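You operate a simulated robot arm through the tools that you are given. There is no shell and no other tool. Be economical: measure what you need, move in short steps, check, and stop when the job is done.

The job below is to be done with a simulated two-armed robot. You get a single attempt, and the scene is never put back.

## Task
Pick up the red tin from the top of the packing table with one hand, pass it to the other hand and put it on the top of the cooling bench. Set down upright: red tin.

It is judged by the outcome, as a careful person would: the job done as asked, and still so three seconds after it is handed in. It fails if anything else is knocked over, pushed out of place, dropped, spilled or broken.

## Robot
Two 7-joint arms with two-finger parallel grippers on one trunk, on a base that drives. Base frame: it is fixed to the floor where the robot stands at the start and does not move with it; the origin is under the middle of the robot, x ahead of it, y to its left, z up. Units: mm, degrees, N and s.
The left shoulder is at the start at [80, 131, 947], the right one opposite. With the tool pointing down near the work surface each hand reaches from about 400 to 860 mm from the robot's upright axis, wherever it stands, measured 20 degrees to its own side. Places, roughly: red tin [2250, 0, 1000]; top of the cooling bench [6400, 2000, 900]. Payload 1.57 kg a hand.
The TCP of each hand is the grasp point between the finger pads, 30 mm short of the fingertips. In the tool frame z runs along the fingers and y along their closing line. Largest opening 110 mm; finger width 24, thickness 12; the body of the gripper, 48 by 112 mm, starts 78 mm behind the TCP.
Orientation is that of the tool frame in the base frame, as a unit quaternion [w, x, y, z]. With the fingers straight down and closing along the base's y, the tool's x points along the base's -x, its y along +y and its z along -z.

## Interface
- The arms move only by the tool jog_arm. It takes "left_steps", "right_steps" or both (then of equal length, played together; a hand with none holds still); each is a list of rows, each a list of 7 numbers: the shift along the tool's x, y, z in mm, then the turn, a rotation vector about the tool's x, y, z in degrees, then the gripper command, from -1 (shut) to 1 (fully open), values between in proportion. In form: [[dx, dy, dz, ax, ay, az, jaw], ...]. A call has 1 to 10 rows; each row is the pose to reach, as a shift and turn from the pose commanded when the call began, along the tool's axes at that moment. Rows are played at 5 a second. More than 50 mm and 8.6 degrees between two rows, or a gripper value outside its range, and nothing of the call is played. A pose out of reach is approached as far as the arm can. The call stops where the force on the tool passes 40 N (or 10 N more than at its start, if that is more) or the arm is blocked; 0.2 s more then pass. Each finger travels about 108 mm/s and halts on what it meets, pressing with about 23 N; the grip force reading is that of the motor and also rises with nothing between the fingers. The clock runs only during rows and for 0.2 s after the last one: add rows that repeat a pose to give the fingers time. It gives the time, the measured TCP pose, the force on the tool (base axes), the opening and the grip force at its end, in the units of the frame above (readings bear some noise), with the torque about the TCP (base axes, N m) and any sound that the robot's microphone picked up.
- Cameras (640 x 400 px; columns grow to the right, rows downward): "scene" is now at [-48.9, 11.2, 1441.9]; the picture's right is [0.12, -0.99, 0.00], its down [-0.36, -0.04, -0.93] and it looks along [0.93, 0.11, -0.36] (base axes); focal length 275 px, centre (320, 200). "left" rides on the left gripper at [70, -16, -141] in its tool frame; the picture's right is [0.23, 0.97, 0.00], its down [-0.86, 0.20, -0.48] and it looks along [-0.47, 0.11, 0.88] (tool axes); focal length 222 px, centre (320, 200). "right" rides on the right gripper at [70, 16, -141] in its tool frame; the picture's right is [-0.23, 0.97, 0.00], its down [-0.86, -0.20, -0.48] and it looks along [-0.47, -0.11, 0.88] (tool axes); focal length 222 px, centre (320, 200).
- grab_frame(camera): a new picture of that camera. No time passes.
- base_move(legs): drives the robot by 1 to 6 legs, each [ahead, left, turn to the left] in mm, mm and degrees, along the robot's own axes; the way and the turn of a leg run together, so that a leg with both is an arc; at most 1500 mm and 180 degrees a leg. The arms and the cameras ride along, it lands a little off, and it stops where it bumps. It gives what a move gives.
- turn_head(pan, tilt): turns the head with the scene camera to pan (to the left, within 109 degrees either way) and tilt (down, from -29 to 69), counted from straight ahead of the robot. It gives what a move gives.
- point_at(camera, pixels): for up to 12 pixels [column, row] of the newest picture of that camera ("zoom" is the newest enlarged one), the place [x, y, z] in the base frame of the surface seen there, good to about 2 mm. No time passes.
- close_up(camera, box): a new picture of the part [left, top, right, bottom] of that camera's present view, enlarged. No time passes.
- close_job(): hands the job in; it is judged then, once.

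Go step by step. Measure first, check grasps and placings, and put right what went wrong. The budget is 80 turns and 58 pictures, counting those below and the enlarged ones. Unless the task says otherwise, let go and move clear before handing in, and close with one line.

The tools are called after "Emit:" as name(argument=value, ...) on one line, values as JSON. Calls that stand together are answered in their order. jog_arm: Moves the arms, as the interface text tells. Its arguments: {"type":"object","properties":{"left_steps":{"type":"array"},"right_steps":{"type":"array"}},"required":[]} The other tools are called the same way: base_move (legs) drives the base; turn_head (pan, tilt) turns the head that bears the scene camera; grab_frame (camera) takes a picture; point_at (camera, pixels) gives the place of the surface under pixels of a picture; close_up (camera, box) takes an enlarged picture of a part of a camera's view; close_job () hands the job in.

At the start:

```text
time_s: 0.0
left_eef_pos: [539.5, 268.9, 1083.8]
left_tool_rot: [0.0, 0.001, 1.0, 0.0]
left_wrist_force: [-0.2, 1.1, -0.4]
left_torque: [0.0, -0.02, 0.02]
left_width: 110.1
left_grasp_force: 0.0
right_eef_pos: [588.5, -270.7, 1075.1]
right_tool_rot: [0.0, 0.0, 1.0, 0.0]
right_wrist_force: [-0.5, -0.1, 0.8]
right_torque: [0.03, 0.0, 0.01]
right_width: 110.0
right_grasp_force: 0.1
robot x, y, heading: [-2.6, 4.6, 0.0]
head pan, tilt: [7.0, 21.2]
```

scene: 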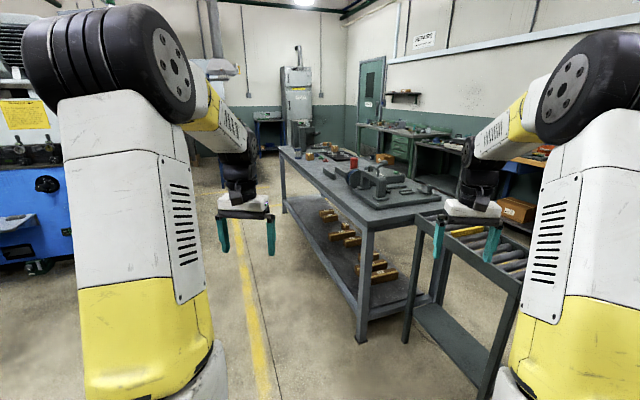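
right: 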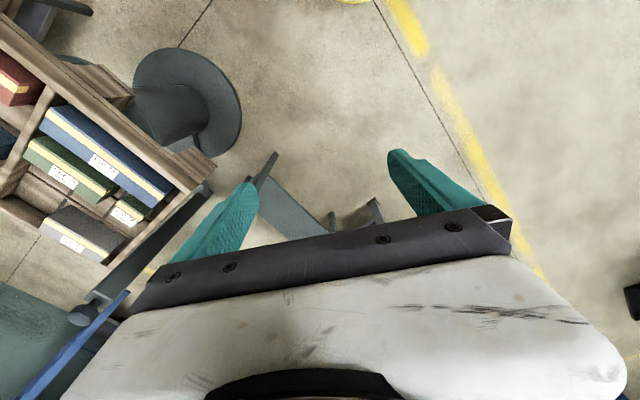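
left: 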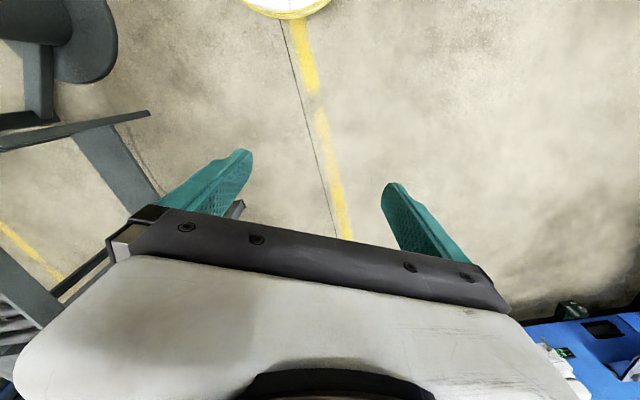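

The scene picture shows the red tin at about (353,161) on the packing table, with the table's near left edge along (280,150)-(365,230). I'll enlarge that part and measure.

Emit:
close_up(camera="scene", box=[240, 100, 480, 250])

Emit:
point_at(camera="scene", pixels=[[353, 162], [282, 149], [368, 228], [440, 208], [310, 152], [385, 158], [330, 172], [345, 180], [270, 130], [250, 300], [215, 160], [425, 180]])

```text
2.67 times, centred on (360, 175) of scene
```

zoom: 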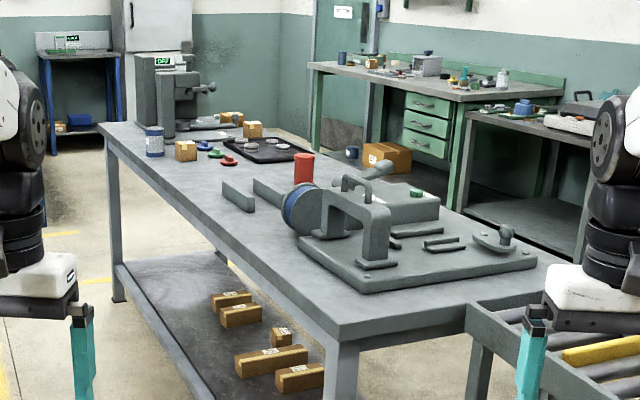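

```text
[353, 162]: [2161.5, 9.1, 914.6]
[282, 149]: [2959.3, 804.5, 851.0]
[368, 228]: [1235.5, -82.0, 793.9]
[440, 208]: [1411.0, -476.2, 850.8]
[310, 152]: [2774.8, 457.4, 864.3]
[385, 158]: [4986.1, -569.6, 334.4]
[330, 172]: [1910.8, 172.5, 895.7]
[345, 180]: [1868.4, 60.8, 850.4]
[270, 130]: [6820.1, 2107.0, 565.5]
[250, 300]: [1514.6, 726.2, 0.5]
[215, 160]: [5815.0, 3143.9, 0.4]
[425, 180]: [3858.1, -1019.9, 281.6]
```

The zoom shows the tin at (303,170), behind a wheel/clamp fixture at (300,210). I'll measure it and the table edges more finely.

Emit:
point_at(camera="zoom", pixels=[[303, 156], [303, 175], [297, 175], [312, 175], [560, 263], [340, 325], [104, 126], [320, 152], [229, 163], [240, 195], [265, 190], [300, 210]])

Emit:
turn_head(pan=0, tilt=21)

```text
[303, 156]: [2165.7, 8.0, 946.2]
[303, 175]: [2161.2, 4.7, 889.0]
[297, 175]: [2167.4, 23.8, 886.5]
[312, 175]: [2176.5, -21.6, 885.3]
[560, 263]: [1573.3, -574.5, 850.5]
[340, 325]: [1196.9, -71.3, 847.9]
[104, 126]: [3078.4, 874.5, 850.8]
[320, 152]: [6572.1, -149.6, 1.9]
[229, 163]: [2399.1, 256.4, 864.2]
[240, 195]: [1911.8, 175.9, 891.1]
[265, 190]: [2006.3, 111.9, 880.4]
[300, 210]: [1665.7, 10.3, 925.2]
```

```text
time_s: 0.7
left_eef_pos: [539.2, 268.2, 1084.0]
left_tool_rot: [0.0, 0.0, 1.0, 0.0]
left_wrist_force: [-0.8, -0.1, -0.2]
left_torque: [0.03, 0.0, -0.01]
left_width: 109.7
left_grasp_force: 0.0
right_eef_pos: [588.2, -270.8, 1075.5]
right_tool_rot: [0.0, 0.001, 1.0, 0.0]
right_wrist_force: [-0.6, 0.3, 0.0]
right_torque: [0.03, -0.01, 0.0]
right_width: 110.2
right_grasp_force: 0.1
robot x, y, heading: [0.3, -1.5, 0.3]
head pan, tilt: [0.0, 21.0]
```

The tin is a cylinder of about 55 mm centred near (2190,3), top z≈948, on a tabletop z≈851 turned about 27°. The plan is to stand in the aisle on its left side, so I first check that the aisle is free.

Emit:
turn_head(pan=30, tilt=25)

Emit:
grab_frame(camera="scene")

Emit:
point_at(camera="scene", pixels=[[60, 300], [200, 300], [300, 300], [200, 200], [250, 200], [300, 200], [350, 200], [280, 150], [330, 150], [380, 150], [150, 250], [320, 130]])

```text
time_s: 1.6
left_eef_pos: [540.4, 268.6, 1084.1]
left_tool_rot: [0.0, 0.0, 1.0, 0.0]
left_wrist_force: [0.0, -0.5, 0.4]
left_torque: [-0.05, 0.01, -0.02]
left_width: 109.7
left_grasp_force: 0.0
right_eef_pos: [587.9, -270.3, 1075.1]
right_tool_rot: [0.0, 0.0, 1.0, 0.0]
right_wrist_force: [-0.5, 0.3, -0.2]
right_torque: [0.03, -0.02, 0.0]
right_width: 109.9
right_grasp_force: 0.0
robot x, y, heading: [-1.0, 1.9, 0.0]
head pan, tilt: [30.0, 25.0]
```

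```text
53 pictures are left
```

scene: 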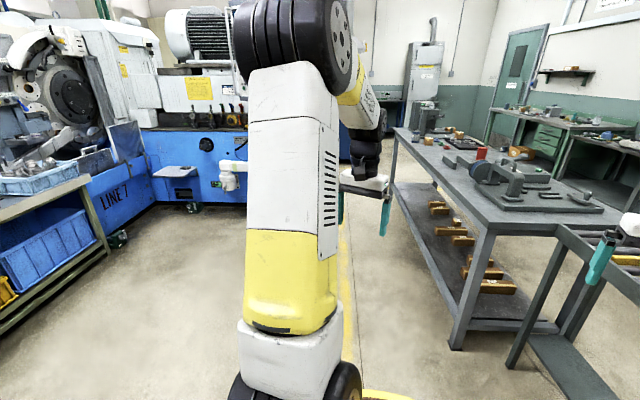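

```text
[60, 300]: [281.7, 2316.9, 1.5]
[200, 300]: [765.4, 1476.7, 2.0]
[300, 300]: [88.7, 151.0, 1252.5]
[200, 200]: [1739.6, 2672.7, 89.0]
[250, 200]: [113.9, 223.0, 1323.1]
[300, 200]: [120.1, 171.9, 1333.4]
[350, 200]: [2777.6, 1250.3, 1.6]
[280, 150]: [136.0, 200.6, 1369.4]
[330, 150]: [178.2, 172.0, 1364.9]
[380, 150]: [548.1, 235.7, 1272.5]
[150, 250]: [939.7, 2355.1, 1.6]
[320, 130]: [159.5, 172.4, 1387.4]
```

The aisle is free out to y≈2600. I'll drive left, then ahead, then turn to face the table square on.

Emit:
base_move(legs=[[0, 700, 0], [1000, 0, 0], [715, 0, 0], [0, 0, -63.3]])

Emit:
turn_head(pan=0, tilt=35)

Emit:
grab_frame(camera="scene")

```text
time_s: 16.5
left_eef_pos: [2215.4, 351.2, 1083.9]
left_tool_rot: [0.001, 0.515, 0.857, 0.0]
left_wrist_force: [0.2, -0.2, 0.2]
left_torque: [-0.04, 0.04, 0.02]
left_width: 110.2
left_grasp_force: 0.0
right_eef_pos: [1762.4, 56.0, 1075.8]
right_tool_rot: [0.0, 0.515, 0.857, 0.0]
right_wrist_force: [0.1, 0.0, 0.3]
right_torque: [0.01, -0.02, 0.01]
right_width: 109.9
right_grasp_force: 0.1
robot x, y, heading: [1722.0, 696.7, -62.1]
head pan, tilt: [30.0, 25.0]
```

```text
time_s: 17.5
left_eef_pos: [2215.9, 353.1, 1085.1]
left_tool_rot: [-0.001, 0.515, 0.857, 0.0]
left_wrist_force: [-0.3, -0.1, -0.4]
left_torque: [-0.01, 0.04, 0.0]
left_width: 110.0
left_grasp_force: 0.1
right_eef_pos: [1761.4, 55.5, 1077.0]
right_tool_rot: [0.0, 0.515, 0.857, 0.0]
right_wrist_force: [0.0, -1.1, -0.7]
right_torque: [0.01, 0.0, -0.01]
right_width: 109.8
right_grasp_force: 0.0
robot x, y, heading: [1726.3, 704.8, -61.8]
head pan, tilt: [0.0, 35.0]
```

```text
52 pictures are left
```

scene: 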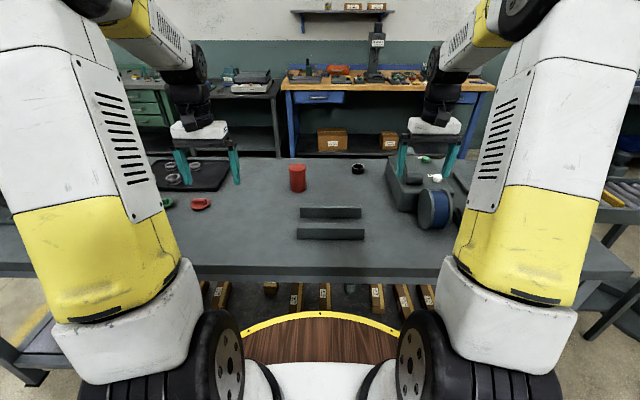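

The tin is now at (297,178), with two bars at (330,212)/(330,234) just right of it and a red knob at (200,203). I'll measure them all, and the rim at (320,315).

Emit:
point_at(camera="scene", pixels=[[297, 167], [297, 180], [291, 180], [304, 180], [301, 210], [298, 230], [208, 204], [220, 190], [320, 315], [290, 268], [240, 220], [358, 168]])

Emit:
close_up(camera="scene", box=[220, 130, 380, 230])

```text
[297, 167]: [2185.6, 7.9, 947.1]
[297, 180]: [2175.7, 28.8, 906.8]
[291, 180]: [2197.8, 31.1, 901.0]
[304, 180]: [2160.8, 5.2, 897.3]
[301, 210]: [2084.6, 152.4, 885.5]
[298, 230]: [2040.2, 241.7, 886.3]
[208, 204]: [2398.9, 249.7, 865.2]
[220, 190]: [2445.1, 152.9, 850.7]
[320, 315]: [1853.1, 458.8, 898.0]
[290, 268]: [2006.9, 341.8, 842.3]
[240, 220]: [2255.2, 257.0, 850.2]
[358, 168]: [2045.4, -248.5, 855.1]
```

```text
4.00 times, centred on (300, 180) of scene
```

zoom: 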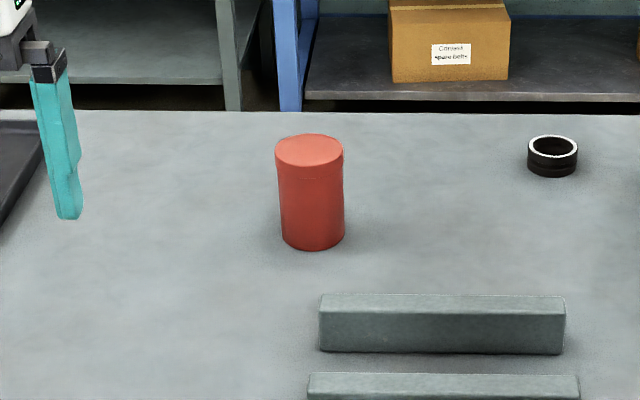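

I'll pin down the tin's outline from the zoom: rim left (275,150), rim right (344,150), rim front (310,168), back (310,136), base front (313,248).

Emit:
point_at(camera="zoom", pixels=[[278, 150], [341, 150], [310, 163], [310, 137], [313, 244], [283, 215], [342, 215], [313, 215], [313, 254], [310, 150]])

```text
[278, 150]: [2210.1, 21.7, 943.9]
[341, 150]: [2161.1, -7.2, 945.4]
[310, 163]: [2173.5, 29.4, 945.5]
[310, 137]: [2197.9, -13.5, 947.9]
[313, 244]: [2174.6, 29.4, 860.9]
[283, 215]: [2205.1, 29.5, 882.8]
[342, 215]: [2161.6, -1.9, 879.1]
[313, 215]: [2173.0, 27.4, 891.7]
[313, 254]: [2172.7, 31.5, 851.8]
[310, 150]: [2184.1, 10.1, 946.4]
```

The tin's axis is at about (2186,7), diameter ~59, z 850–947. Bars lie at x<2085, so a left-hand approach along world −y, pitched down 30°, is free. I'll first close in a little.

Emit:
base_move(legs=[[75, -45, 0]])

```text
time_s: 18.6
left_eef_pos: [2210.7, 262.5, 1084.3]
left_tool_rot: [0.0, 0.515, 0.857, 0.0]
left_wrist_force: [0.2, -0.1, 0.5]
left_torque: [-0.03, -0.02, -0.01]
left_width: 109.9
left_grasp_force: 0.0
right_eef_pos: [1756.5, -32.5, 1075.5]
right_tool_rot: [0.001, 0.515, 0.857, -0.001]
right_wrist_force: [0.2, -0.2, 0.5]
right_torque: [-0.02, 0.02, -0.04]
right_width: 109.9
right_grasp_force: 0.2
robot x, y, heading: [1718.8, 616.5, -62.1]
head pan, tilt: [0.0, 35.0]
```

The robot landed well, with heading −62.1 and the left hand at (2211,262). I'll yaw the left hand by +28° about its tool z so that it points along world −y.

Emit:
jog_arm(left_steps=[[0, 0, 0, 0, 0, 7, 1], [0, 0, 0, 0, 0, 14, 1], [0, 0, 0, 0, 0, 21, 1], [0, 0, 0, 0, 0, 28, 1], [0, 0, 0, 0, 0, 28, 1]])

Emit:
jog_arm(left_steps=[[-10, -5, 0, 0, -7.5, 0, 1], [-20, -10, 0, 0, -15, 0, 1], [-30, -15, 0, 0, -22.5, 0, 1], [-40, -20, 0, 0, -30, 0, 1], [-50, -25, 0, 0, -37.5, 0, 1], [-60, -25, 10, 0, -45, 0, 1], [-70, -25, 20, 0, -52.5, 0, 1], [-80, -25, 30, 0, -60, 0, 1], [-80, -25, 30, 0, -60, 0, 1]])

```text
time_s: 19.8
left_eef_pos: [2208.9, 263.9, 1084.6]
left_tool_rot: [0.0, 0.708, 0.706, 0.0]
left_wrist_force: [0.6, 0.5, 1.0]
left_torque: [-0.02, 0.04, 0.0]
left_width: 110.1
left_grasp_force: 0.0
right_eef_pos: [1757.6, -34.5, 1077.1]
right_tool_rot: [0.0, 0.515, 0.857, -0.001]
right_wrist_force: [0.1, 0.9, 0.0]
right_torque: [0.05, -0.03, -0.01]
right_width: 110.0
right_grasp_force: 0.1
robot x, y, heading: [1721.4, 613.5, -62.2]
head pan, tilt: [0.0, 35.0]
```

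```text
time_s: 21.8
left_eef_pos: [2183.8, 182.7, 1053.5]
left_tool_rot: [0.353, 0.612, 0.612, -0.354]
left_wrist_force: [-0.2, -0.3, -0.1]
left_torque: [0.0, -0.01, 0.03]
left_width: 110.1
left_grasp_force: 0.0
right_eef_pos: [1757.7, -33.5, 1075.7]
right_tool_rot: [0.0, 0.514, 0.858, 0.0]
right_wrist_force: [-0.1, -0.6, 0.5]
right_torque: [-0.03, 0.02, -0.03]
right_width: 110.0
right_grasp_force: 0.1
robot x, y, heading: [1719.3, 614.8, -61.9]
head pan, tilt: [0.0, 35.0]
```

The orientation is as wanted (fingers along (0,−0.87,−0.5)). I'll descend to the pre-grasp point at (2186,128,957), then check pictures.

Emit:
jog_arm(left_steps=[[19, 1, 32, 0, 0, 0, 1], [38, 2, 64, 0, 0, 0, 1], [56, 2, 96, 0, 0, 0, 1], [56, 2, 96, 0, 0, 0, 1]])

Emit:
grab_frame(camera="scene")

Emit:
grab_frame(camera="left")

```text
time_s: 22.8
left_eef_pos: [2188.0, 126.8, 957.9]
left_tool_rot: [0.354, 0.612, 0.613, -0.353]
left_wrist_force: [0.6, 0.0, -0.6]
left_torque: [0.01, 0.01, 0.01]
left_width: 109.9
left_grasp_force: 0.1
right_eef_pos: [1756.6, -33.0, 1075.3]
right_tool_rot: [0.0, 0.515, 0.857, 0.001]
right_wrist_force: [-0.9, -0.8, 0.1]
right_torque: [0.0, 0.04, -0.01]
right_width: 109.8
right_grasp_force: 0.1
robot x, y, heading: [1718.3, 614.1, -61.9]
head pan, tilt: [0.0, 35.0]
```

```text
50 pictures are left
```

scene: 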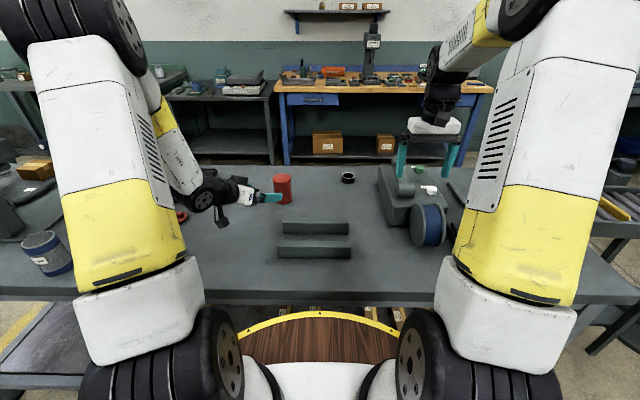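

```text
49 pictures are left
```

left: 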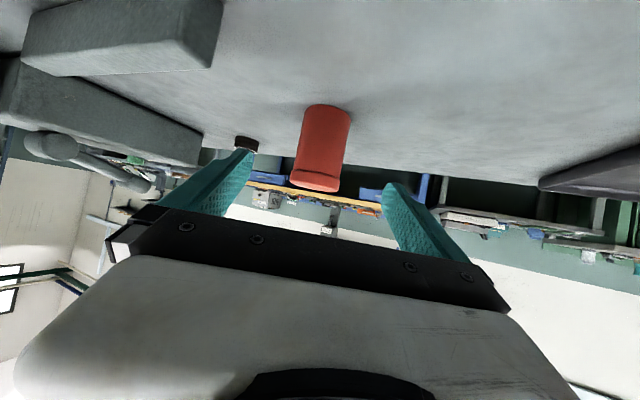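

In the scene picture the tin is centred between the open fingers, and the wrist camera hangs at (223,217) below the hand. I'll zoom in and measure its clearance and the tin again.

Emit:
close_up(camera="scene", box=[180, 150, 340, 250])

Emit:
point_at(camera="scene", pixels=[[223, 225], [223, 218], [228, 222], [276, 180], [289, 180], [283, 178], [283, 190]])

```text
4.00 times, centred on (260, 200) of scene
```

zoom: 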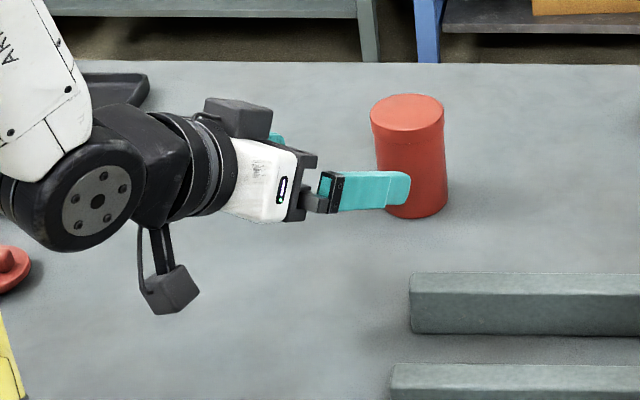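

```text
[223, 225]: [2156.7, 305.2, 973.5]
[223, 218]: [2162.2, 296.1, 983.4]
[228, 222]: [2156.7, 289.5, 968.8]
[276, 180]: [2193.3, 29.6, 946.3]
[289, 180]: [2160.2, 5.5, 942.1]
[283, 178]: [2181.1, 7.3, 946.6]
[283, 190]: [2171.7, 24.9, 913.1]
```

The camera box's bottom is at z≈967, so it will end near 900, some 50 above the table. I'll advance 129 mm along the fingers to straddle the tin low down.

Emit:
jog_arm(left_steps=[[0, -1, 33, 0, 0, 0, 1], [1, -2, 66, 0, 0, 0, 1], [2, -2, 98, 0, 0, 0, 1], [2, -2, 129, 0, 0, 0, 1], [2, -2, 129, 0, 0, 0, 1]])

Emit:
close_up(camera="scene", box=[180, 150, 340, 250])

Emit:
grab_frame(camera="left")

```text
time_s: 24.0
left_eef_pos: [2185.5, 16.8, 891.1]
left_tool_rot: [0.354, 0.612, 0.613, -0.354]
left_wrist_force: [0.7, 0.1, 1.3]
left_torque: [0.0, 0.01, -0.01]
left_width: 110.0
left_grasp_force: 0.1
right_eef_pos: [1756.8, -34.8, 1076.0]
right_tool_rot: [0.0, 0.515, 0.857, 0.0]
right_wrist_force: [-0.4, -0.5, -0.8]
right_torque: [-0.07, 0.03, -0.01]
right_width: 109.8
right_grasp_force: 0.0
robot x, y, heading: [1721.8, 616.7, -62.1]
head pan, tilt: [0.0, 35.0]
```

```text
4.00 times, centred on (260, 200) of scene
```

zoom: 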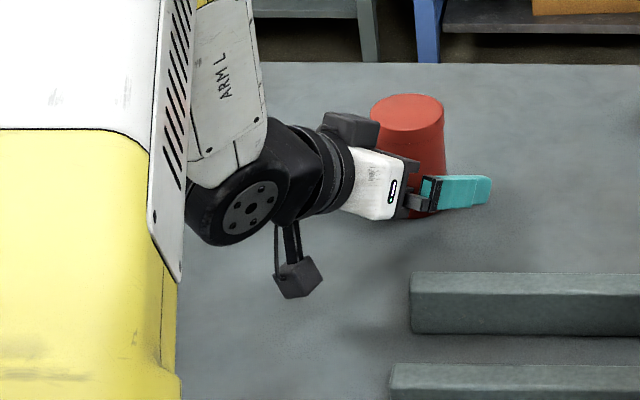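

```text
46 pictures are left
```

left: 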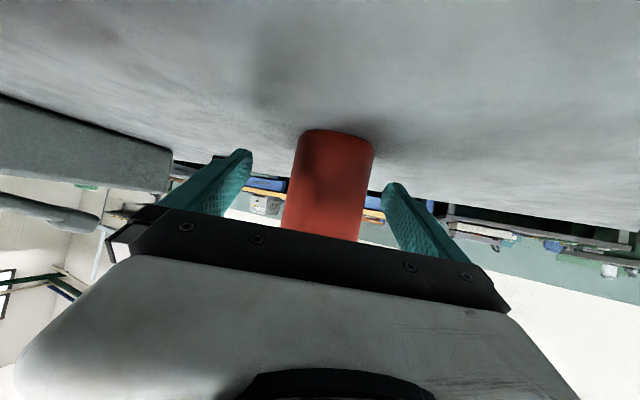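

The tin sits between the fingers, roughly centred, and there's no contact force. I'll close the left hand.

Emit:
jog_arm(left_steps=[[0, 0, 0, 0, 0, 0, 0], [0, 0, 0, 0, 0, 0, -1], [0, 0, 0, 0, 0, 0, -1], [0, 0, 0, 0, 0, 0, -1], [0, 0, 0, 0, 0, 0, -1]])

```text
time_s: 25.2
left_eef_pos: [2184.8, 17.2, 892.1]
left_tool_rot: [0.353, 0.612, 0.613, -0.353]
left_wrist_force: [-0.6, -0.1, 0.6]
left_torque: [-0.01, -0.01, -0.01]
left_width: 59.4
left_grasp_force: 23.2
right_eef_pos: [1757.3, -32.7, 1075.5]
right_tool_rot: [0.0, 0.514, 0.858, 0.0]
right_wrist_force: [0.6, 0.2, -0.3]
right_torque: [0.02, 0.0, 0.02]
right_width: 109.9
right_grasp_force: 0.0
robot x, y, heading: [1716.6, 610.2, -61.9]
head pan, tilt: [0.0, 35.0]
```

The grip holds at 59.4 mm and 23 N. I'll lift 105 mm straight up and look.

Emit:
jog_arm(left_steps=[[-9, 0, -5, 0, 0, 0, -1], [-26, 0, -15, 0, 0, 0, -1], [-52, 0, -30, 0, 0, 0, -1], [-74, 0, -42, 0, 0, 0, -1], [-91, 0, -52.5, 0, 0, 0, -1], [-91, 0, -52.5, 0, 0, 0, -1]])

Emit:
close_up(camera="scene", box=[180, 130, 340, 230])

```text
time_s: 26.6
left_eef_pos: [2184.9, 16.9, 998.0]
left_tool_rot: [0.353, 0.613, 0.612, -0.355]
left_wrist_force: [-0.5, -0.3, -2.6]
left_torque: [0.06, 0.01, 0.01]
left_width: 59.6
left_grasp_force: 22.9
right_eef_pos: [1756.9, -33.4, 1075.2]
right_tool_rot: [0.0, 0.515, 0.857, 0.001]
right_wrist_force: [0.5, 0.1, 0.0]
right_torque: [-0.04, 0.02, -0.03]
right_width: 110.1
right_grasp_force: 0.1
robot x, y, heading: [1720.9, 613.4, -61.7]
head pan, tilt: [0.0, 35.0]
```

```text
4.00 times, centred on (260, 180) of scene
```

zoom: 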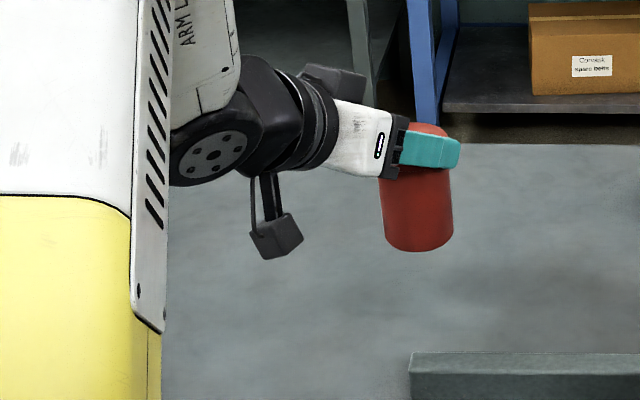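

The tin is lifted, but in the zoom the finger (430,150) looks nearer its top (425,128) than expected. I'll measure where the tin is in the hand.

Emit:
point_at(camera="zoom", pixels=[[425, 128], [410, 240], [420, 248], [430, 200], [445, 200], [390, 220], [430, 150], [340, 80], [352, 75], [455, 150]])

Emit:
grab_frame(camera="left")

```text
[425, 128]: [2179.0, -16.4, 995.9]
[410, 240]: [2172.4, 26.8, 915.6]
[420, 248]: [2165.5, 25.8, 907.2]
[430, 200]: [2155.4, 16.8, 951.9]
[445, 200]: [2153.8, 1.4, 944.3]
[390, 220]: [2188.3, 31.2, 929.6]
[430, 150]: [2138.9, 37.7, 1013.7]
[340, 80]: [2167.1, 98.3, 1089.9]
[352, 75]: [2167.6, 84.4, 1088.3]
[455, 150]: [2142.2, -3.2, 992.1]
```

```text
44 pictures are left
```

left: 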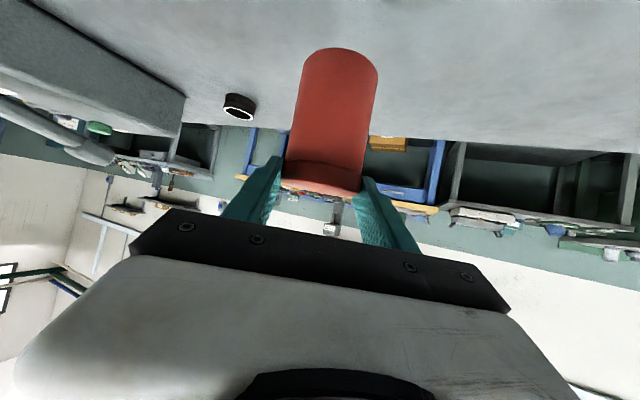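

The tin has slid about 50 mm down in the fingers: bottom at z≈906, top at about 1001, with the TCP at 998. Before it can slip out, I'll lower it 52 mm so it nearly rests on the table again, then look.

Emit:
jog_arm(left_steps=[[15, 0, 8.5, 0, 0, 0, -1], [32, 0, 18.5, 0, 0, 0, -1], [45, 0, 26, 0, 0, 0, -1]])

Emit:
close_up(camera="scene", box=[180, 150, 340, 250])

Emit:
point_at(camera="zoom", pixels=[[425, 100], [405, 210], [415, 220], [420, 190]])

```text
time_s: 27.4
left_eef_pos: [2185.2, 16.0, 947.8]
left_tool_rot: [0.356, 0.611, 0.611, -0.355]
left_wrist_force: [-1.9, 1.6, 8.6]
left_torque: [0.11, -0.09, -0.01]
left_width: 59.3
left_grasp_force: 22.6
right_eef_pos: [1755.9, -32.7, 1074.9]
right_tool_rot: [-0.001, 0.515, 0.857, 0.0]
right_wrist_force: [0.1, 0.5, -0.3]
right_torque: [-0.02, 0.02, 0.0]
right_width: 109.8
right_grasp_force: 0.1
robot x, y, heading: [1720.6, 613.7, -62.0]
head pan, tilt: [0.0, 35.0]
```

```text
4.00 times, centred on (260, 200) of scene
```

zoom: 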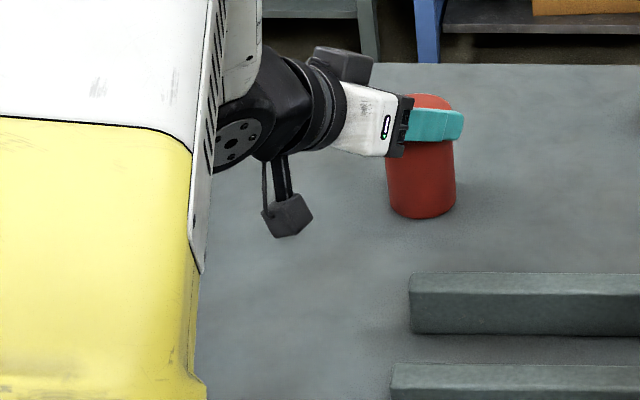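

```text
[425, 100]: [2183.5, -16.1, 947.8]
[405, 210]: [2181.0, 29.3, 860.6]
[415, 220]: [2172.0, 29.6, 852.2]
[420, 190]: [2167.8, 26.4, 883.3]
```

It is back on the table, upright in the same place (base front at (2172,30,852)), and the TCP is level with its top. I'll open, go down 48 mm to mid-height, grip again and lift only 12 mm slowly to see whether it slips.

Emit:
jog_arm(left_steps=[[0, 0, 0, 0, 0, 0, 0.6], [0, 0, 0, 0, 0, 0, 0.8], [10, 0, 6, 0, 0, 0, 0.8], [26, 0, 15, 0, 0, 0, 0.8], [41, 0, 24, 0, 0, 0, 0.8], [41, 0, 24, 0, 0, 0, -1], [41, 0, 24, 0, 0, 0, -1], [41, 0, 24, 0, 0, 0, -1], [41, 0, 24, 0, 0, 0, -1], [41, 0, 24, 0, 0, 0, -1]])

Emit:
jog_arm(left_steps=[[-2, 0, -1, 0, 0, 0, -1], [-4, 0, -2.3, 0, 0, 0, -1], [-6, 0, -3.5, 0, 0, 0, -1], [-8, 0, -4.6, 0, 0, 0, -1], [-10.4, 0, -6, 0, 0, 0, -1], [-10.4, 0, -6, 0, 0, 0, -1], [-10.4, 0, -6, 0, 0, 0, -1]])

Emit:
close_up(camera="scene", box=[240, 150, 320, 200])

```text
time_s: 29.6
left_eef_pos: [2184.6, 14.3, 897.4]
left_tool_rot: [0.354, 0.612, 0.612, -0.353]
left_wrist_force: [-0.4, -0.3, 1.5]
left_torque: [-0.07, -0.01, 0.0]
left_width: 59.3
left_grasp_force: 23.3
right_eef_pos: [1757.5, -33.2, 1075.8]
right_tool_rot: [0.0, 0.515, 0.857, 0.0]
right_wrist_force: [-0.7, 0.2, 0.4]
right_torque: [0.0, -0.02, -0.02]
right_width: 109.8
right_grasp_force: 0.1
robot x, y, heading: [1719.1, 616.9, -61.8]
head pan, tilt: [0.0, 35.0]
```

```text
time_s: 31.2
left_eef_pos: [2185.1, 16.5, 909.7]
left_tool_rot: [0.354, 0.612, 0.613, -0.353]
left_wrist_force: [-0.3, -0.3, -1.3]
left_torque: [0.03, 0.0, 0.01]
left_width: 59.3
left_grasp_force: 23.8
right_eef_pos: [1756.2, -33.5, 1075.2]
right_tool_rot: [0.0, 0.516, 0.857, 0.0]
right_wrist_force: [0.1, 0.1, 0.2]
right_torque: [0.01, 0.02, 0.0]
right_width: 110.1
right_grasp_force: 0.0
robot x, y, heading: [1718.5, 608.1, -62.1]
head pan, tilt: [0.0, 35.0]
```

```text
8.00 times, centred on (280, 175) of scene
```

zoom: 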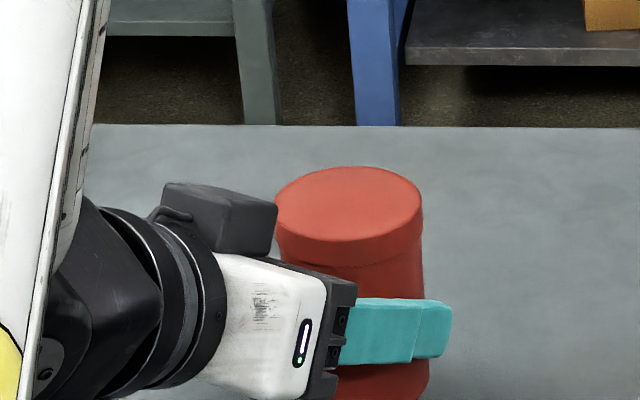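

The fingers are now at mid-height with the tin's top at (350,200) in the zoom. I'll measure its top height for slip.

Emit:
point_at(camera="zoom", pixels=[[350, 200], [300, 195], [400, 195], [350, 235], [350, 175], [280, 200], [418, 200], [355, 260], [355, 275]])

Emit:
grab_frame(camera="left")

```text
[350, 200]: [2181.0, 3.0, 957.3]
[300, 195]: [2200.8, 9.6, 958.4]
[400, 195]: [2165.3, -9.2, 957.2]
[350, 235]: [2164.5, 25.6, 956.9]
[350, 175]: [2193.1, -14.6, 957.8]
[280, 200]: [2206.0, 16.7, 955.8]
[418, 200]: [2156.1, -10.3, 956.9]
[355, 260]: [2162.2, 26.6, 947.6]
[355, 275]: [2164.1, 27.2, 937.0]
```

```text
41 pictures are left
```

left: 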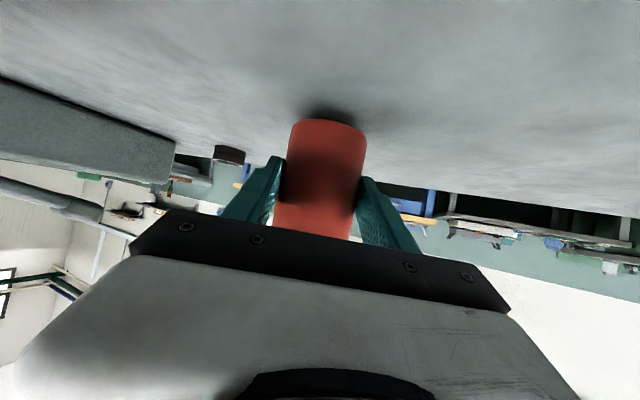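

The tin's top rose to 957.4 (from 946.8) with the hand's 11–12 mm, so there's no slip this time. I'll lift a further 60 mm gently and re-measure.

Emit:
jog_arm(left_steps=[[-3, 0, -1.7, 0, 0, 0, -1], [-9, 0, -5, 0, 0, 0, -1], [-16, 0, -9, 0, 0, 0, -1], [-23, 0, -13, 0, 0, 0, -1], [-30, 0, -17, 0, 0, 0, -1], [-37, 0, -21, 0, 0, 0, -1], [-44, 0, -25, 0, 0, 0, -1], [-49, 0, -28, 0, 0, 0, -1], [-52, 0, -30, 0, 0, 0, -1], [-52, 0, -30, 0, 0, 0, -1]])

Emit:
close_up(camera="scene", box=[240, 140, 320, 190])

Emit:
point_at(camera="zoom", pixels=[[350, 200], [350, 180], [350, 150], [350, 235], [390, 380], [390, 180]])

```text
time_s: 33.4
left_eef_pos: [2183.9, 16.8, 967.8]
left_tool_rot: [0.353, 0.613, 0.612, -0.354]
left_wrist_force: [0.4, 1.4, -1.0]
left_torque: [0.03, -0.02, 0.0]
left_width: 59.3
left_grasp_force: 23.3
right_eef_pos: [1757.8, -33.9, 1075.0]
right_tool_rot: [0.0, 0.515, 0.857, 0.001]
right_wrist_force: [-0.1, 1.0, 0.0]
right_torque: [0.01, 0.0, -0.05]
right_width: 109.8
right_grasp_force: 0.0
robot x, y, heading: [1717.3, 611.9, -61.9]
head pan, tilt: [0.0, 35.0]
```

```text
8.00 times, centred on (280, 165) of scene
```

zoom: 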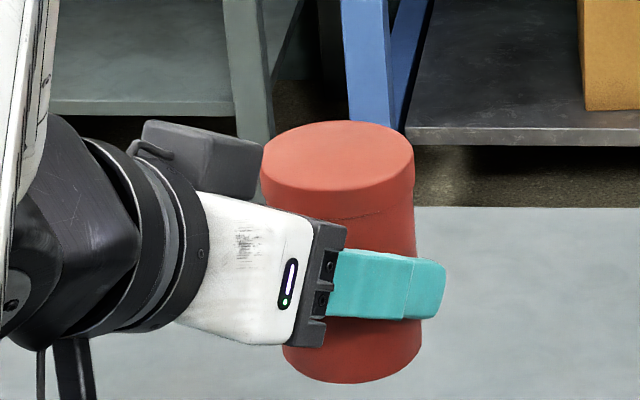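

```text
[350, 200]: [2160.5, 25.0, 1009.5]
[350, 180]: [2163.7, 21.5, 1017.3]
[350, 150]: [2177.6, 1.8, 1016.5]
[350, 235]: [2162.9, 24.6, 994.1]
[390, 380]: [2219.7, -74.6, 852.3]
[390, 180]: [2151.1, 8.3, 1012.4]
```

No slip: the top is at 1016.7 with the TCP at 967.8. Next I'll carry it gently nearer to the robot's middle for the handover, and at the same time raise the right hand and turn it so its fingers close along world y.

Emit:
jog_arm(left_steps=[[0, -8, -4, 0, 0, 0, -1], [0, -22, -11, 0, 0, 0, -1], [0, -38, -18, 0, 0, 0, -1], [0, -54, -25, 0, 0, 0, -1], [0, -70, -33, 0, 0, 0, -1], [0, -86, -41, 0, 0, 0, -1], [0, -102, -48, 0, 0, 0, -1], [0, -116, -54, 0, 0, 0, -1], [0, -126, -59, 0, 0, 0, -1], [0, -126, -59, 0, 0, 0, -1]], right_steps=[[0, 0, -10, 0, 0, -6.5, 0.27], [0, 0, -20, 0, 0, -13, 0.27], [0, 0, -30, 0, 0, -20, 0.27], [0, 0, -40, 0, 0, -27, 0.27], [0, 0, -50, 0, 0, -34, 0.27], [0, 0, -58, 0, 0, -41, 0.27], [0, 0, -65, 0, 0, -48, 0.27], [0, 0, -70, 0, 0, -55, 0.27], [0, 0, -75, 0, 0, -62, 0.27], [0, 0, -75, 0, 0, -62, 0.27]])

Emit:
grab_frame(camera="scene")

Emit:
close_up(camera="scene", box=[240, 100, 400, 200])

```text
time_s: 35.6
left_eef_pos: [2059.8, 67.3, 998.2]
left_tool_rot: [0.354, 0.612, 0.612, -0.354]
left_wrist_force: [-0.1, -0.5, -2.6]
left_torque: [0.05, -0.02, 0.01]
left_width: 59.5
left_grasp_force: 22.6
right_eef_pos: [1757.0, -33.0, 1149.9]
right_tool_rot: [-0.001, 0.0, 1.0, 0.0]
right_wrist_force: [-1.2, -0.6, -0.2]
right_torque: [-0.01, 0.0, 0.01]
right_width: 70.0
right_grasp_force: 0.1
robot x, y, heading: [1717.3, 613.9, -61.9]
head pan, tilt: [0.0, 35.0]
```

```text
39 pictures are left
```

scene: 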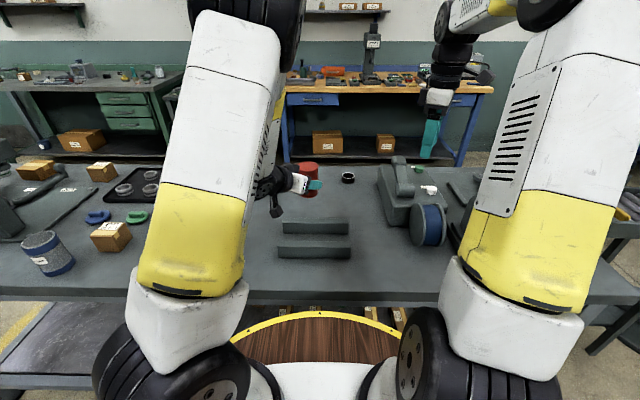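

```text
4.00 times, centred on (320, 150) of scene
```

zoom: 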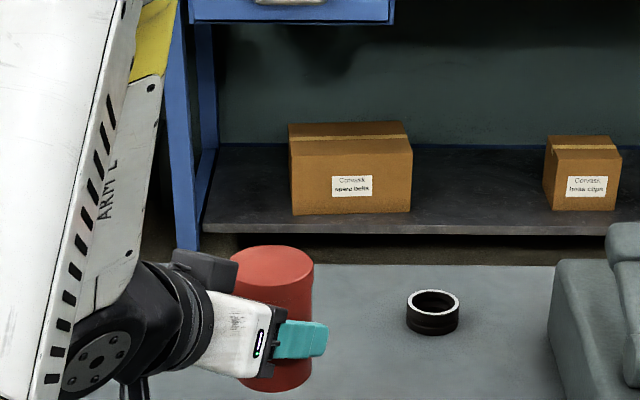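

The tin is held steady. I'll measure the tin top (270,265), the wrist box (205,265) and the left forearm (130,240),(140,120) to check room for the right hand coming down from above.

Emit:
point_at(camera="zoom", pixels=[[272, 250], [272, 278], [245, 262], [300, 262], [272, 264], [230, 262], [205, 258], [180, 255], [130, 240], [150, 120], [165, 30], [280, 370]])

```text
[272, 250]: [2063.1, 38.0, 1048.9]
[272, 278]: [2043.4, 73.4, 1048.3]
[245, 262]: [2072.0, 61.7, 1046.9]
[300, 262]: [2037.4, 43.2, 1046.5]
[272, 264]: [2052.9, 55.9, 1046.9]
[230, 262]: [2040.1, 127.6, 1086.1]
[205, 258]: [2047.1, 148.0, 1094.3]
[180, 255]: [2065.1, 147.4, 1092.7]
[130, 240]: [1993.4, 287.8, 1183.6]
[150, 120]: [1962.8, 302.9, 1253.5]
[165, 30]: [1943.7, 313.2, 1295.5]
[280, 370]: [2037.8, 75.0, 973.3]
```

The tin's axis is at (2058,57), its top at 1047; the box's top at 1094 leaves ~20 mm below the right palm when its TCP is at 1037. I'll bring the right hand above the tin.

Emit:
jog_arm(right_steps=[[-35, 10, 0, 0, 0, 0, 0.27], [-75, 22, 0, 0, 0, 0, 0.27], [-115, 34, 0, 0, 0, 0, 0.27], [-155, 46, 0, 0, 0, 0, 0.27], [-195, 58, 0, 0, 0, 0, 0.27], [-235, 70, 0, 0, 0, 0, 0.27], [-270, 81, 0, 0, 0, 0, 0.27], [-301, 90, 0, 0, 0, 0, 0.27], [-301, 90, 0, 0, 0, 0, 0.27]])

Emit:
close_up(camera="scene", box=[240, 80, 400, 180])

Emit:
grab_frame(camera="right")

```text
time_s: 37.6
left_eef_pos: [2057.8, 66.2, 999.0]
left_tool_rot: [0.354, 0.612, 0.612, -0.354]
left_wrist_force: [-1.0, -0.4, -2.7]
left_torque: [0.02, -0.01, -0.02]
left_width: 59.1
left_grasp_force: 22.8
right_eef_pos: [2059.2, 55.7, 1151.2]
right_tool_rot: [0.0, 0.001, 1.0, -0.001]
right_wrist_force: [0.0, 0.0, -0.7]
right_torque: [0.0, 0.0, -0.04]
right_width: 70.1
right_grasp_force: 0.0
robot x, y, heading: [1716.2, 614.1, -62.1]
head pan, tilt: [0.0, 35.0]
```

```text
4.00 times, centred on (320, 130) of scene
```

zoom: 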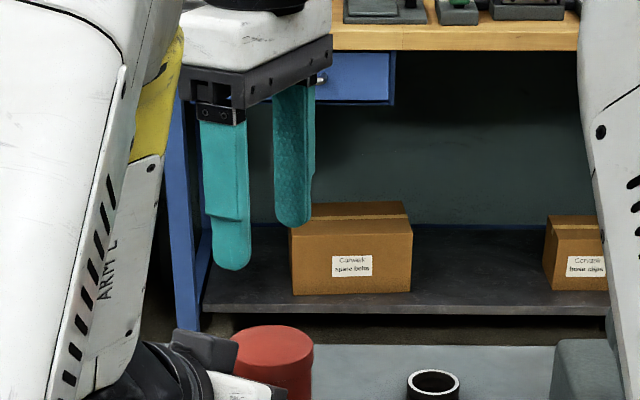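

```text
36 pictures are left
```

right: 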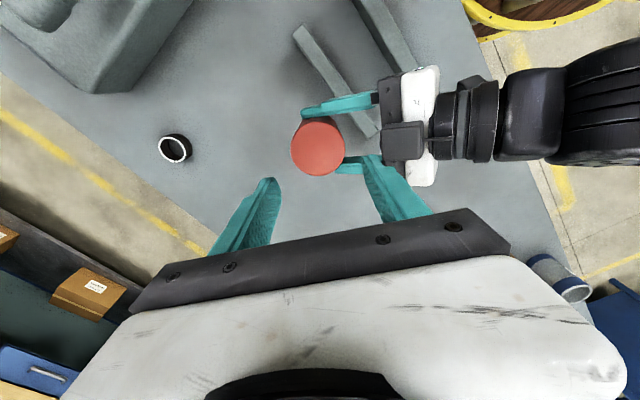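

The right hand is above the tin with nothing in the way. I'll check the tin's rim points in the right picture (292,147),(345,147),(318,120),(318,174) and the box front (384,140).

Emit:
point_at(camera="right", pixels=[[318, 147], [294, 147], [342, 147], [318, 122], [318, 171], [386, 140], [386, 128], [386, 155], [415, 140]])

```text
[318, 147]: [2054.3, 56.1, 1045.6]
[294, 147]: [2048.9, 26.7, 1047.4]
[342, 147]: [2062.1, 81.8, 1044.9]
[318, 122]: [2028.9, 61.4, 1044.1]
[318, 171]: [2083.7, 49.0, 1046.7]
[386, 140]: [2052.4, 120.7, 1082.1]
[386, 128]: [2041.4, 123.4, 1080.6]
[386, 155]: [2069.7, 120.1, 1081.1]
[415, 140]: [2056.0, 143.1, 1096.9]
```

The tin's centre is (2056,55), so my aim is within 3 mm, and the box front at y≈120 leaves ~18 mm to the finger. I'll go down 113 mm.

Emit:
jog_arm(right_steps=[[3, 0, 25, 0, 0, 0, 0.27], [3, 0, 50, 0, 0, 0, 0.27], [3, 0, 70, 0, 0, 0, 0.27], [3, 0, 85, 0, 0, 0, 0.27], [3, 0, 100, 0, 0, 0, 0.27], [3, 0, 113, 0, 0, 0, 0.27], [3, 0, 113, 0, 0, 0, 0.27]])

Emit:
close_up(camera="scene", box=[240, 100, 400, 200])

Emit:
grab_frame(camera="right")

```text
time_s: 39.2
left_eef_pos: [2058.3, 66.6, 998.5]
left_tool_rot: [0.353, 0.613, 0.612, -0.353]
left_wrist_force: [-0.3, -0.4, -2.0]
left_torque: [0.06, 0.0, -0.02]
left_width: 59.1
left_grasp_force: 23.5
right_eef_pos: [2055.6, 55.9, 1037.9]
right_tool_rot: [0.0, -0.001, 1.0, 0.0]
right_wrist_force: [-0.2, 0.3, -0.3]
right_torque: [0.01, 0.03, 0.03]
right_width: 70.0
right_grasp_force: 0.1
robot x, y, heading: [1721.5, 614.2, -62.1]
head pan, tilt: [0.0, 35.0]
```

```text
4.00 times, centred on (320, 150) of scene
```

zoom: 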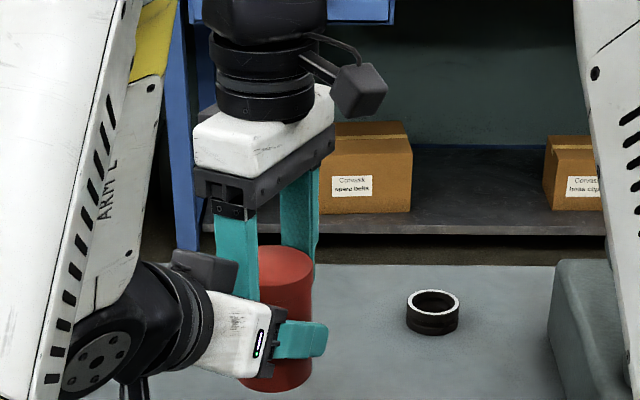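

```text
34 pictures are left
```

right: 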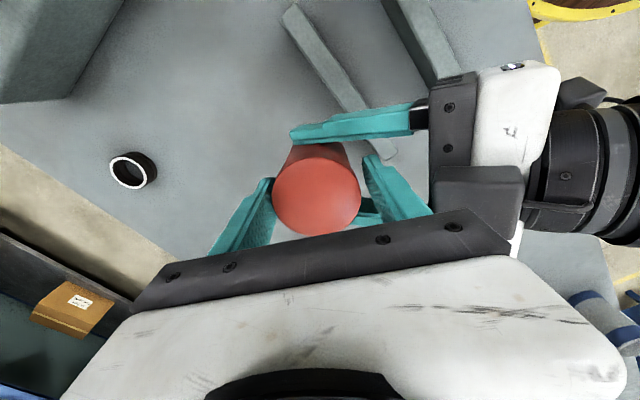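

Both right fingers straddle the tin's top, clear of the left hand. I'll go 8 mm lower for a deeper hold and close the right hand.

Emit:
jog_arm(right_steps=[[0, 0, 4, 0, 0, 0, 0.27], [0, 0, 8, 0, 0, 0, 0.27], [0, 0, 8, 0, 0, 0, 0], [0, 0, 8, 0, 0, 0, -1], [0, 0, 8, 0, 0, 0, -1], [0, 0, 8, 0, 0, 0, -1], [0, 0, 8, 0, 0, 0, -1], [0, 0, 8, 0, 0, 0, -1]])

```text
time_s: 41.0
left_eef_pos: [2058.3, 67.7, 997.0]
left_tool_rot: [0.353, 0.612, 0.614, -0.352]
left_wrist_force: [-5.8, 20.8, 1.1]
left_torque: [0.13, -0.01, -0.34]
left_width: 59.3
left_grasp_force: 22.4
right_eef_pos: [2055.2, 55.1, 1030.1]
right_tool_rot: [0.001, 0.0, 1.0, -0.001]
right_wrist_force: [5.1, -20.6, 0.0]
right_torque: [-0.81, -0.22, 0.2]
right_width: 59.5
right_grasp_force: 22.8
robot x, y, heading: [1717.4, 611.0, -61.7]
head pan, tilt: [0.0, 35.0]
```

Both hands hold it, but they push against each other with ~20 N along y. I'll ease the right hand 1.5 mm toward −y before releasing.

Emit:
jog_arm(right_steps=[[0, -0.8, 0, 0, 0, 0, -1], [0, -1.5, 0, 0, 0, 0, -1], [0, -1.5, 0, 0, 0, 0, -1]])

```text
time_s: 41.8
left_eef_pos: [2058.1, 67.2, 999.1]
left_tool_rot: [0.352, 0.613, 0.612, -0.353]
left_wrist_force: [-6.6, 13.5, -6.4]
left_torque: [0.32, -0.07, -0.18]
left_width: 59.1
left_grasp_force: 23.1
right_eef_pos: [2055.0, 55.0, 1030.5]
right_tool_rot: [0.001, 0.0, 1.0, 0.0]
right_wrist_force: [6.6, -14.8, 4.0]
right_torque: [-0.72, -0.18, 0.1]
right_width: 59.4
right_grasp_force: 22.6
robot x, y, heading: [1721.8, 614.7, -62.0]
head pan, tilt: [0.0, 35.0]
```

The force fell to ~14 N; I'll ease another 3 mm the same way.

Emit:
jog_arm(right_steps=[[0, -1, 0, 0, 0, 0, -1], [0, -2, 0, 0, 0, 0, -1], [1, -3, 0, 0, 0, 0, -1], [1, -3, 0, 0, 0, 0, -1]])

```text
time_s: 42.8
left_eef_pos: [2058.1, 66.2, 998.2]
left_tool_rot: [0.353, 0.613, 0.612, -0.354]
left_wrist_force: [-3.6, -9.4, -17.4]
left_torque: [0.25, 0.05, -0.17]
left_width: 59.2
left_grasp_force: 22.8
right_eef_pos: [2055.8, 52.6, 1029.3]
right_tool_rot: [0.0, 0.0, 1.0, 0.001]
right_wrist_force: [4.0, 10.2, 16.7]
right_torque: [0.26, -0.17, 0.15]
right_width: 59.4
right_grasp_force: 23.1
robot x, y, heading: [1720.7, 613.9, -62.0]
head pan, tilt: [0.0, 35.0]
```

It overshot a little: y is now +10 and z +17. I'll go back 1 mm in y and up 1 mm.

Emit:
jog_arm(right_steps=[[0, 0.6, -0.6, 0, 0, 0, -1], [0, 1.2, -1.2, 0, 0, 0, -1], [0, 1.2, -1.2, 0, 0, 0, -1]])

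```text
time_s: 43.6
left_eef_pos: [2058.2, 65.5, 998.9]
left_tool_rot: [0.354, 0.612, 0.611, -0.355]
left_wrist_force: [-10.9, -6.3, -3.3]
left_torque: [0.17, -0.13, -0.15]
left_width: 58.9
left_grasp_force: 23.4
right_eef_pos: [2054.9, 53.3, 1029.2]
right_tool_rot: [0.001, 0.0, 1.0, 0.0]
right_wrist_force: [10.0, 5.8, 1.7]
right_torque: [0.04, -0.2, 0.04]
right_width: 59.1
right_grasp_force: 22.8
robot x, y, heading: [1720.4, 614.8, -62.1]
head pan, tilt: [0.0, 35.0]
```

The forces are now balanced enough (≤10 N). I'll open the left hand slowly to ~80 mm and see that the tin stays in the right one.

Emit:
jog_arm(left_steps=[[0, 0, 0, 0, 0, 0, 0.15], [0, 0, 0, 0, 0, 0, 0.3], [0, 0, 0, 0, 0, 0, 0.5], [0, 0, 0, 0, 0, 0, 0.5]])

Emit:
close_up(camera="scene", box=[240, 100, 400, 200])

```text
time_s: 44.6
left_eef_pos: [2059.5, 67.1, 998.5]
left_tool_rot: [0.354, 0.612, 0.612, -0.354]
left_wrist_force: [0.2, -0.1, 0.3]
left_torque: [0.0, -0.02, 0.01]
left_width: 82.6
left_grasp_force: 0.1
right_eef_pos: [2054.4, 54.2, 1030.8]
right_tool_rot: [0.0, 0.0, 1.0, -0.001]
right_wrist_force: [0.4, 0.1, 0.0]
right_torque: [0.01, 0.02, -0.02]
right_width: 59.4
right_grasp_force: 23.1
robot x, y, heading: [1721.1, 612.0, -62.3]
head pan, tilt: [0.0, 35.0]
```

```text
4.00 times, centred on (320, 150) of scene
```

zoom: 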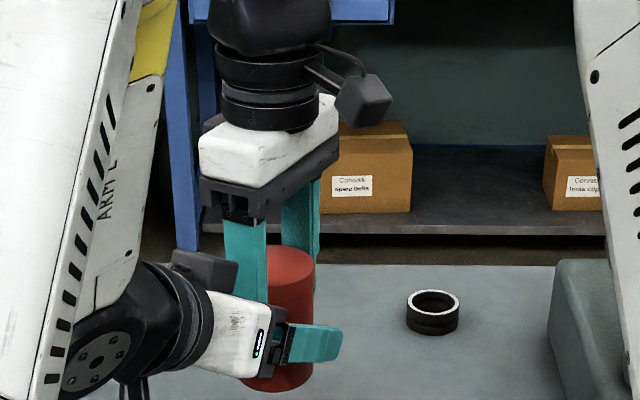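

The left hand is open, and the tin hangs between the right fingers. I'll check that the tin top and bottom have not slid.

Emit:
point_at(camera="zoom", pixels=[[292, 255], [290, 275], [280, 385], [275, 300], [305, 300]])

Emit:
jog_arm(left_steps=[[0, 0, 0, 0, 0, 0, 0.6]])

Emit:
close_up(camera="scene", box=[240, 100, 400, 200])

Emit:
point_at(camera="zoom", pixels=[[292, 255], [290, 275], [280, 385], [275, 300], [305, 300]])

```text
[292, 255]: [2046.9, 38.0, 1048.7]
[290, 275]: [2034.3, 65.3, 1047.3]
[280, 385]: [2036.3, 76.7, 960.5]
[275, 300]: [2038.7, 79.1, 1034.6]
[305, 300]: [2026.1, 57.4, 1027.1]
```

```text
time_s: 45.0
left_eef_pos: [2058.3, 66.6, 998.2]
left_tool_rot: [0.353, 0.613, 0.612, -0.354]
left_wrist_force: [-0.3, -0.4, 0.3]
left_torque: [-0.02, 0.0, 0.01]
left_width: 88.0
left_grasp_force: 0.0
right_eef_pos: [2055.5, 53.1, 1030.9]
right_tool_rot: [0.0, 0.0, 1.0, 0.0]
right_wrist_force: [0.1, -0.1, 0.0]
right_torque: [-0.01, 0.03, -0.01]
right_width: 59.1
right_grasp_force: 22.8
robot x, y, heading: [1719.9, 615.1, -61.8]
head pan, tilt: [0.0, 35.0]
```

```text
4.00 times, centred on (320, 150) of scene
```

zoom: 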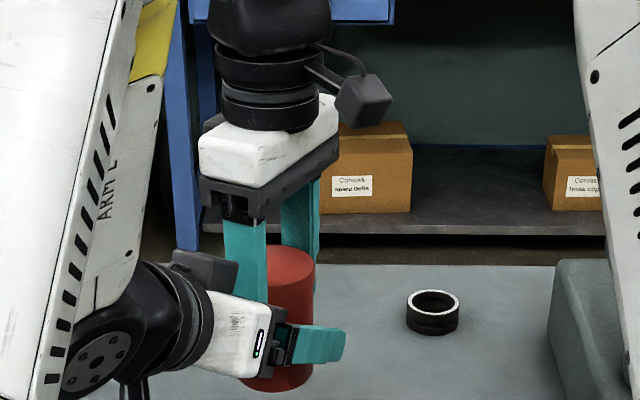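

```text
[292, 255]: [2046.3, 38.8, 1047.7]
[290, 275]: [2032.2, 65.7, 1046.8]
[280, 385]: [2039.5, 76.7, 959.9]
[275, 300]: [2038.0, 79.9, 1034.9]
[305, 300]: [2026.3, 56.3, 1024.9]
```

The tin has stayed put (top still 1047), so the right hand holds it. I'll back the left hand off 100 mm along world +y, then 60 mm to its left.

Emit:
jog_arm(left_steps=[[8, 0, -14, 0, 0, 0, 0.6], [20, 0, -34.6, 0, 0, 0, 0.6], [35, 0, -60.6, 0, 0, 0, 0.6], [50, 0, -86.6, 0, 0, 0, 0.6], [50, 30, -86.6, 0, 0, 0, 0.6], [50, 70, -86.6, 0, 0, 0, 0.6], [50, 110, -86.6, 0, 0, 0, 0.6], [50, 110, -86.6, 0, 0, 0, 0.6]])

Emit:
grab_frame(camera="scene")

```text
time_s: 46.8
left_eef_pos: [2169.2, 168.2, 1001.2]
left_tool_rot: [0.354, 0.612, 0.612, -0.354]
left_wrist_force: [1.3, 0.1, 0.0]
left_torque: [0.02, 0.01, 0.03]
left_width: 88.2
left_grasp_force: 0.1
right_eef_pos: [2054.8, 54.0, 1030.2]
right_tool_rot: [0.001, 0.0, 1.0, 0.0]
right_wrist_force: [0.8, -0.6, 0.3]
right_torque: [0.01, -0.02, 0.02]
right_width: 59.3
right_grasp_force: 23.2
robot x, y, heading: [1718.3, 610.6, -61.9]
head pan, tilt: [0.0, 35.0]
```

```text
31 pictures are left
```

scene: 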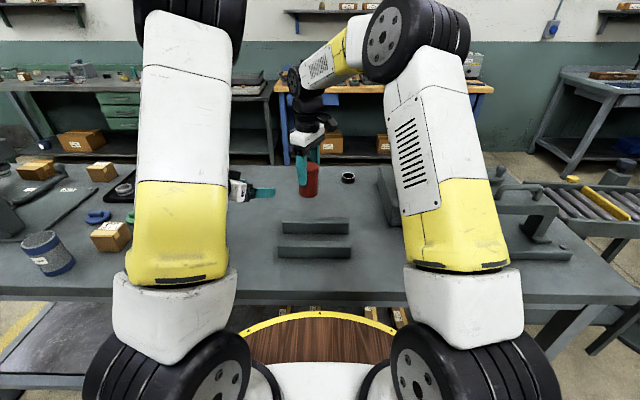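

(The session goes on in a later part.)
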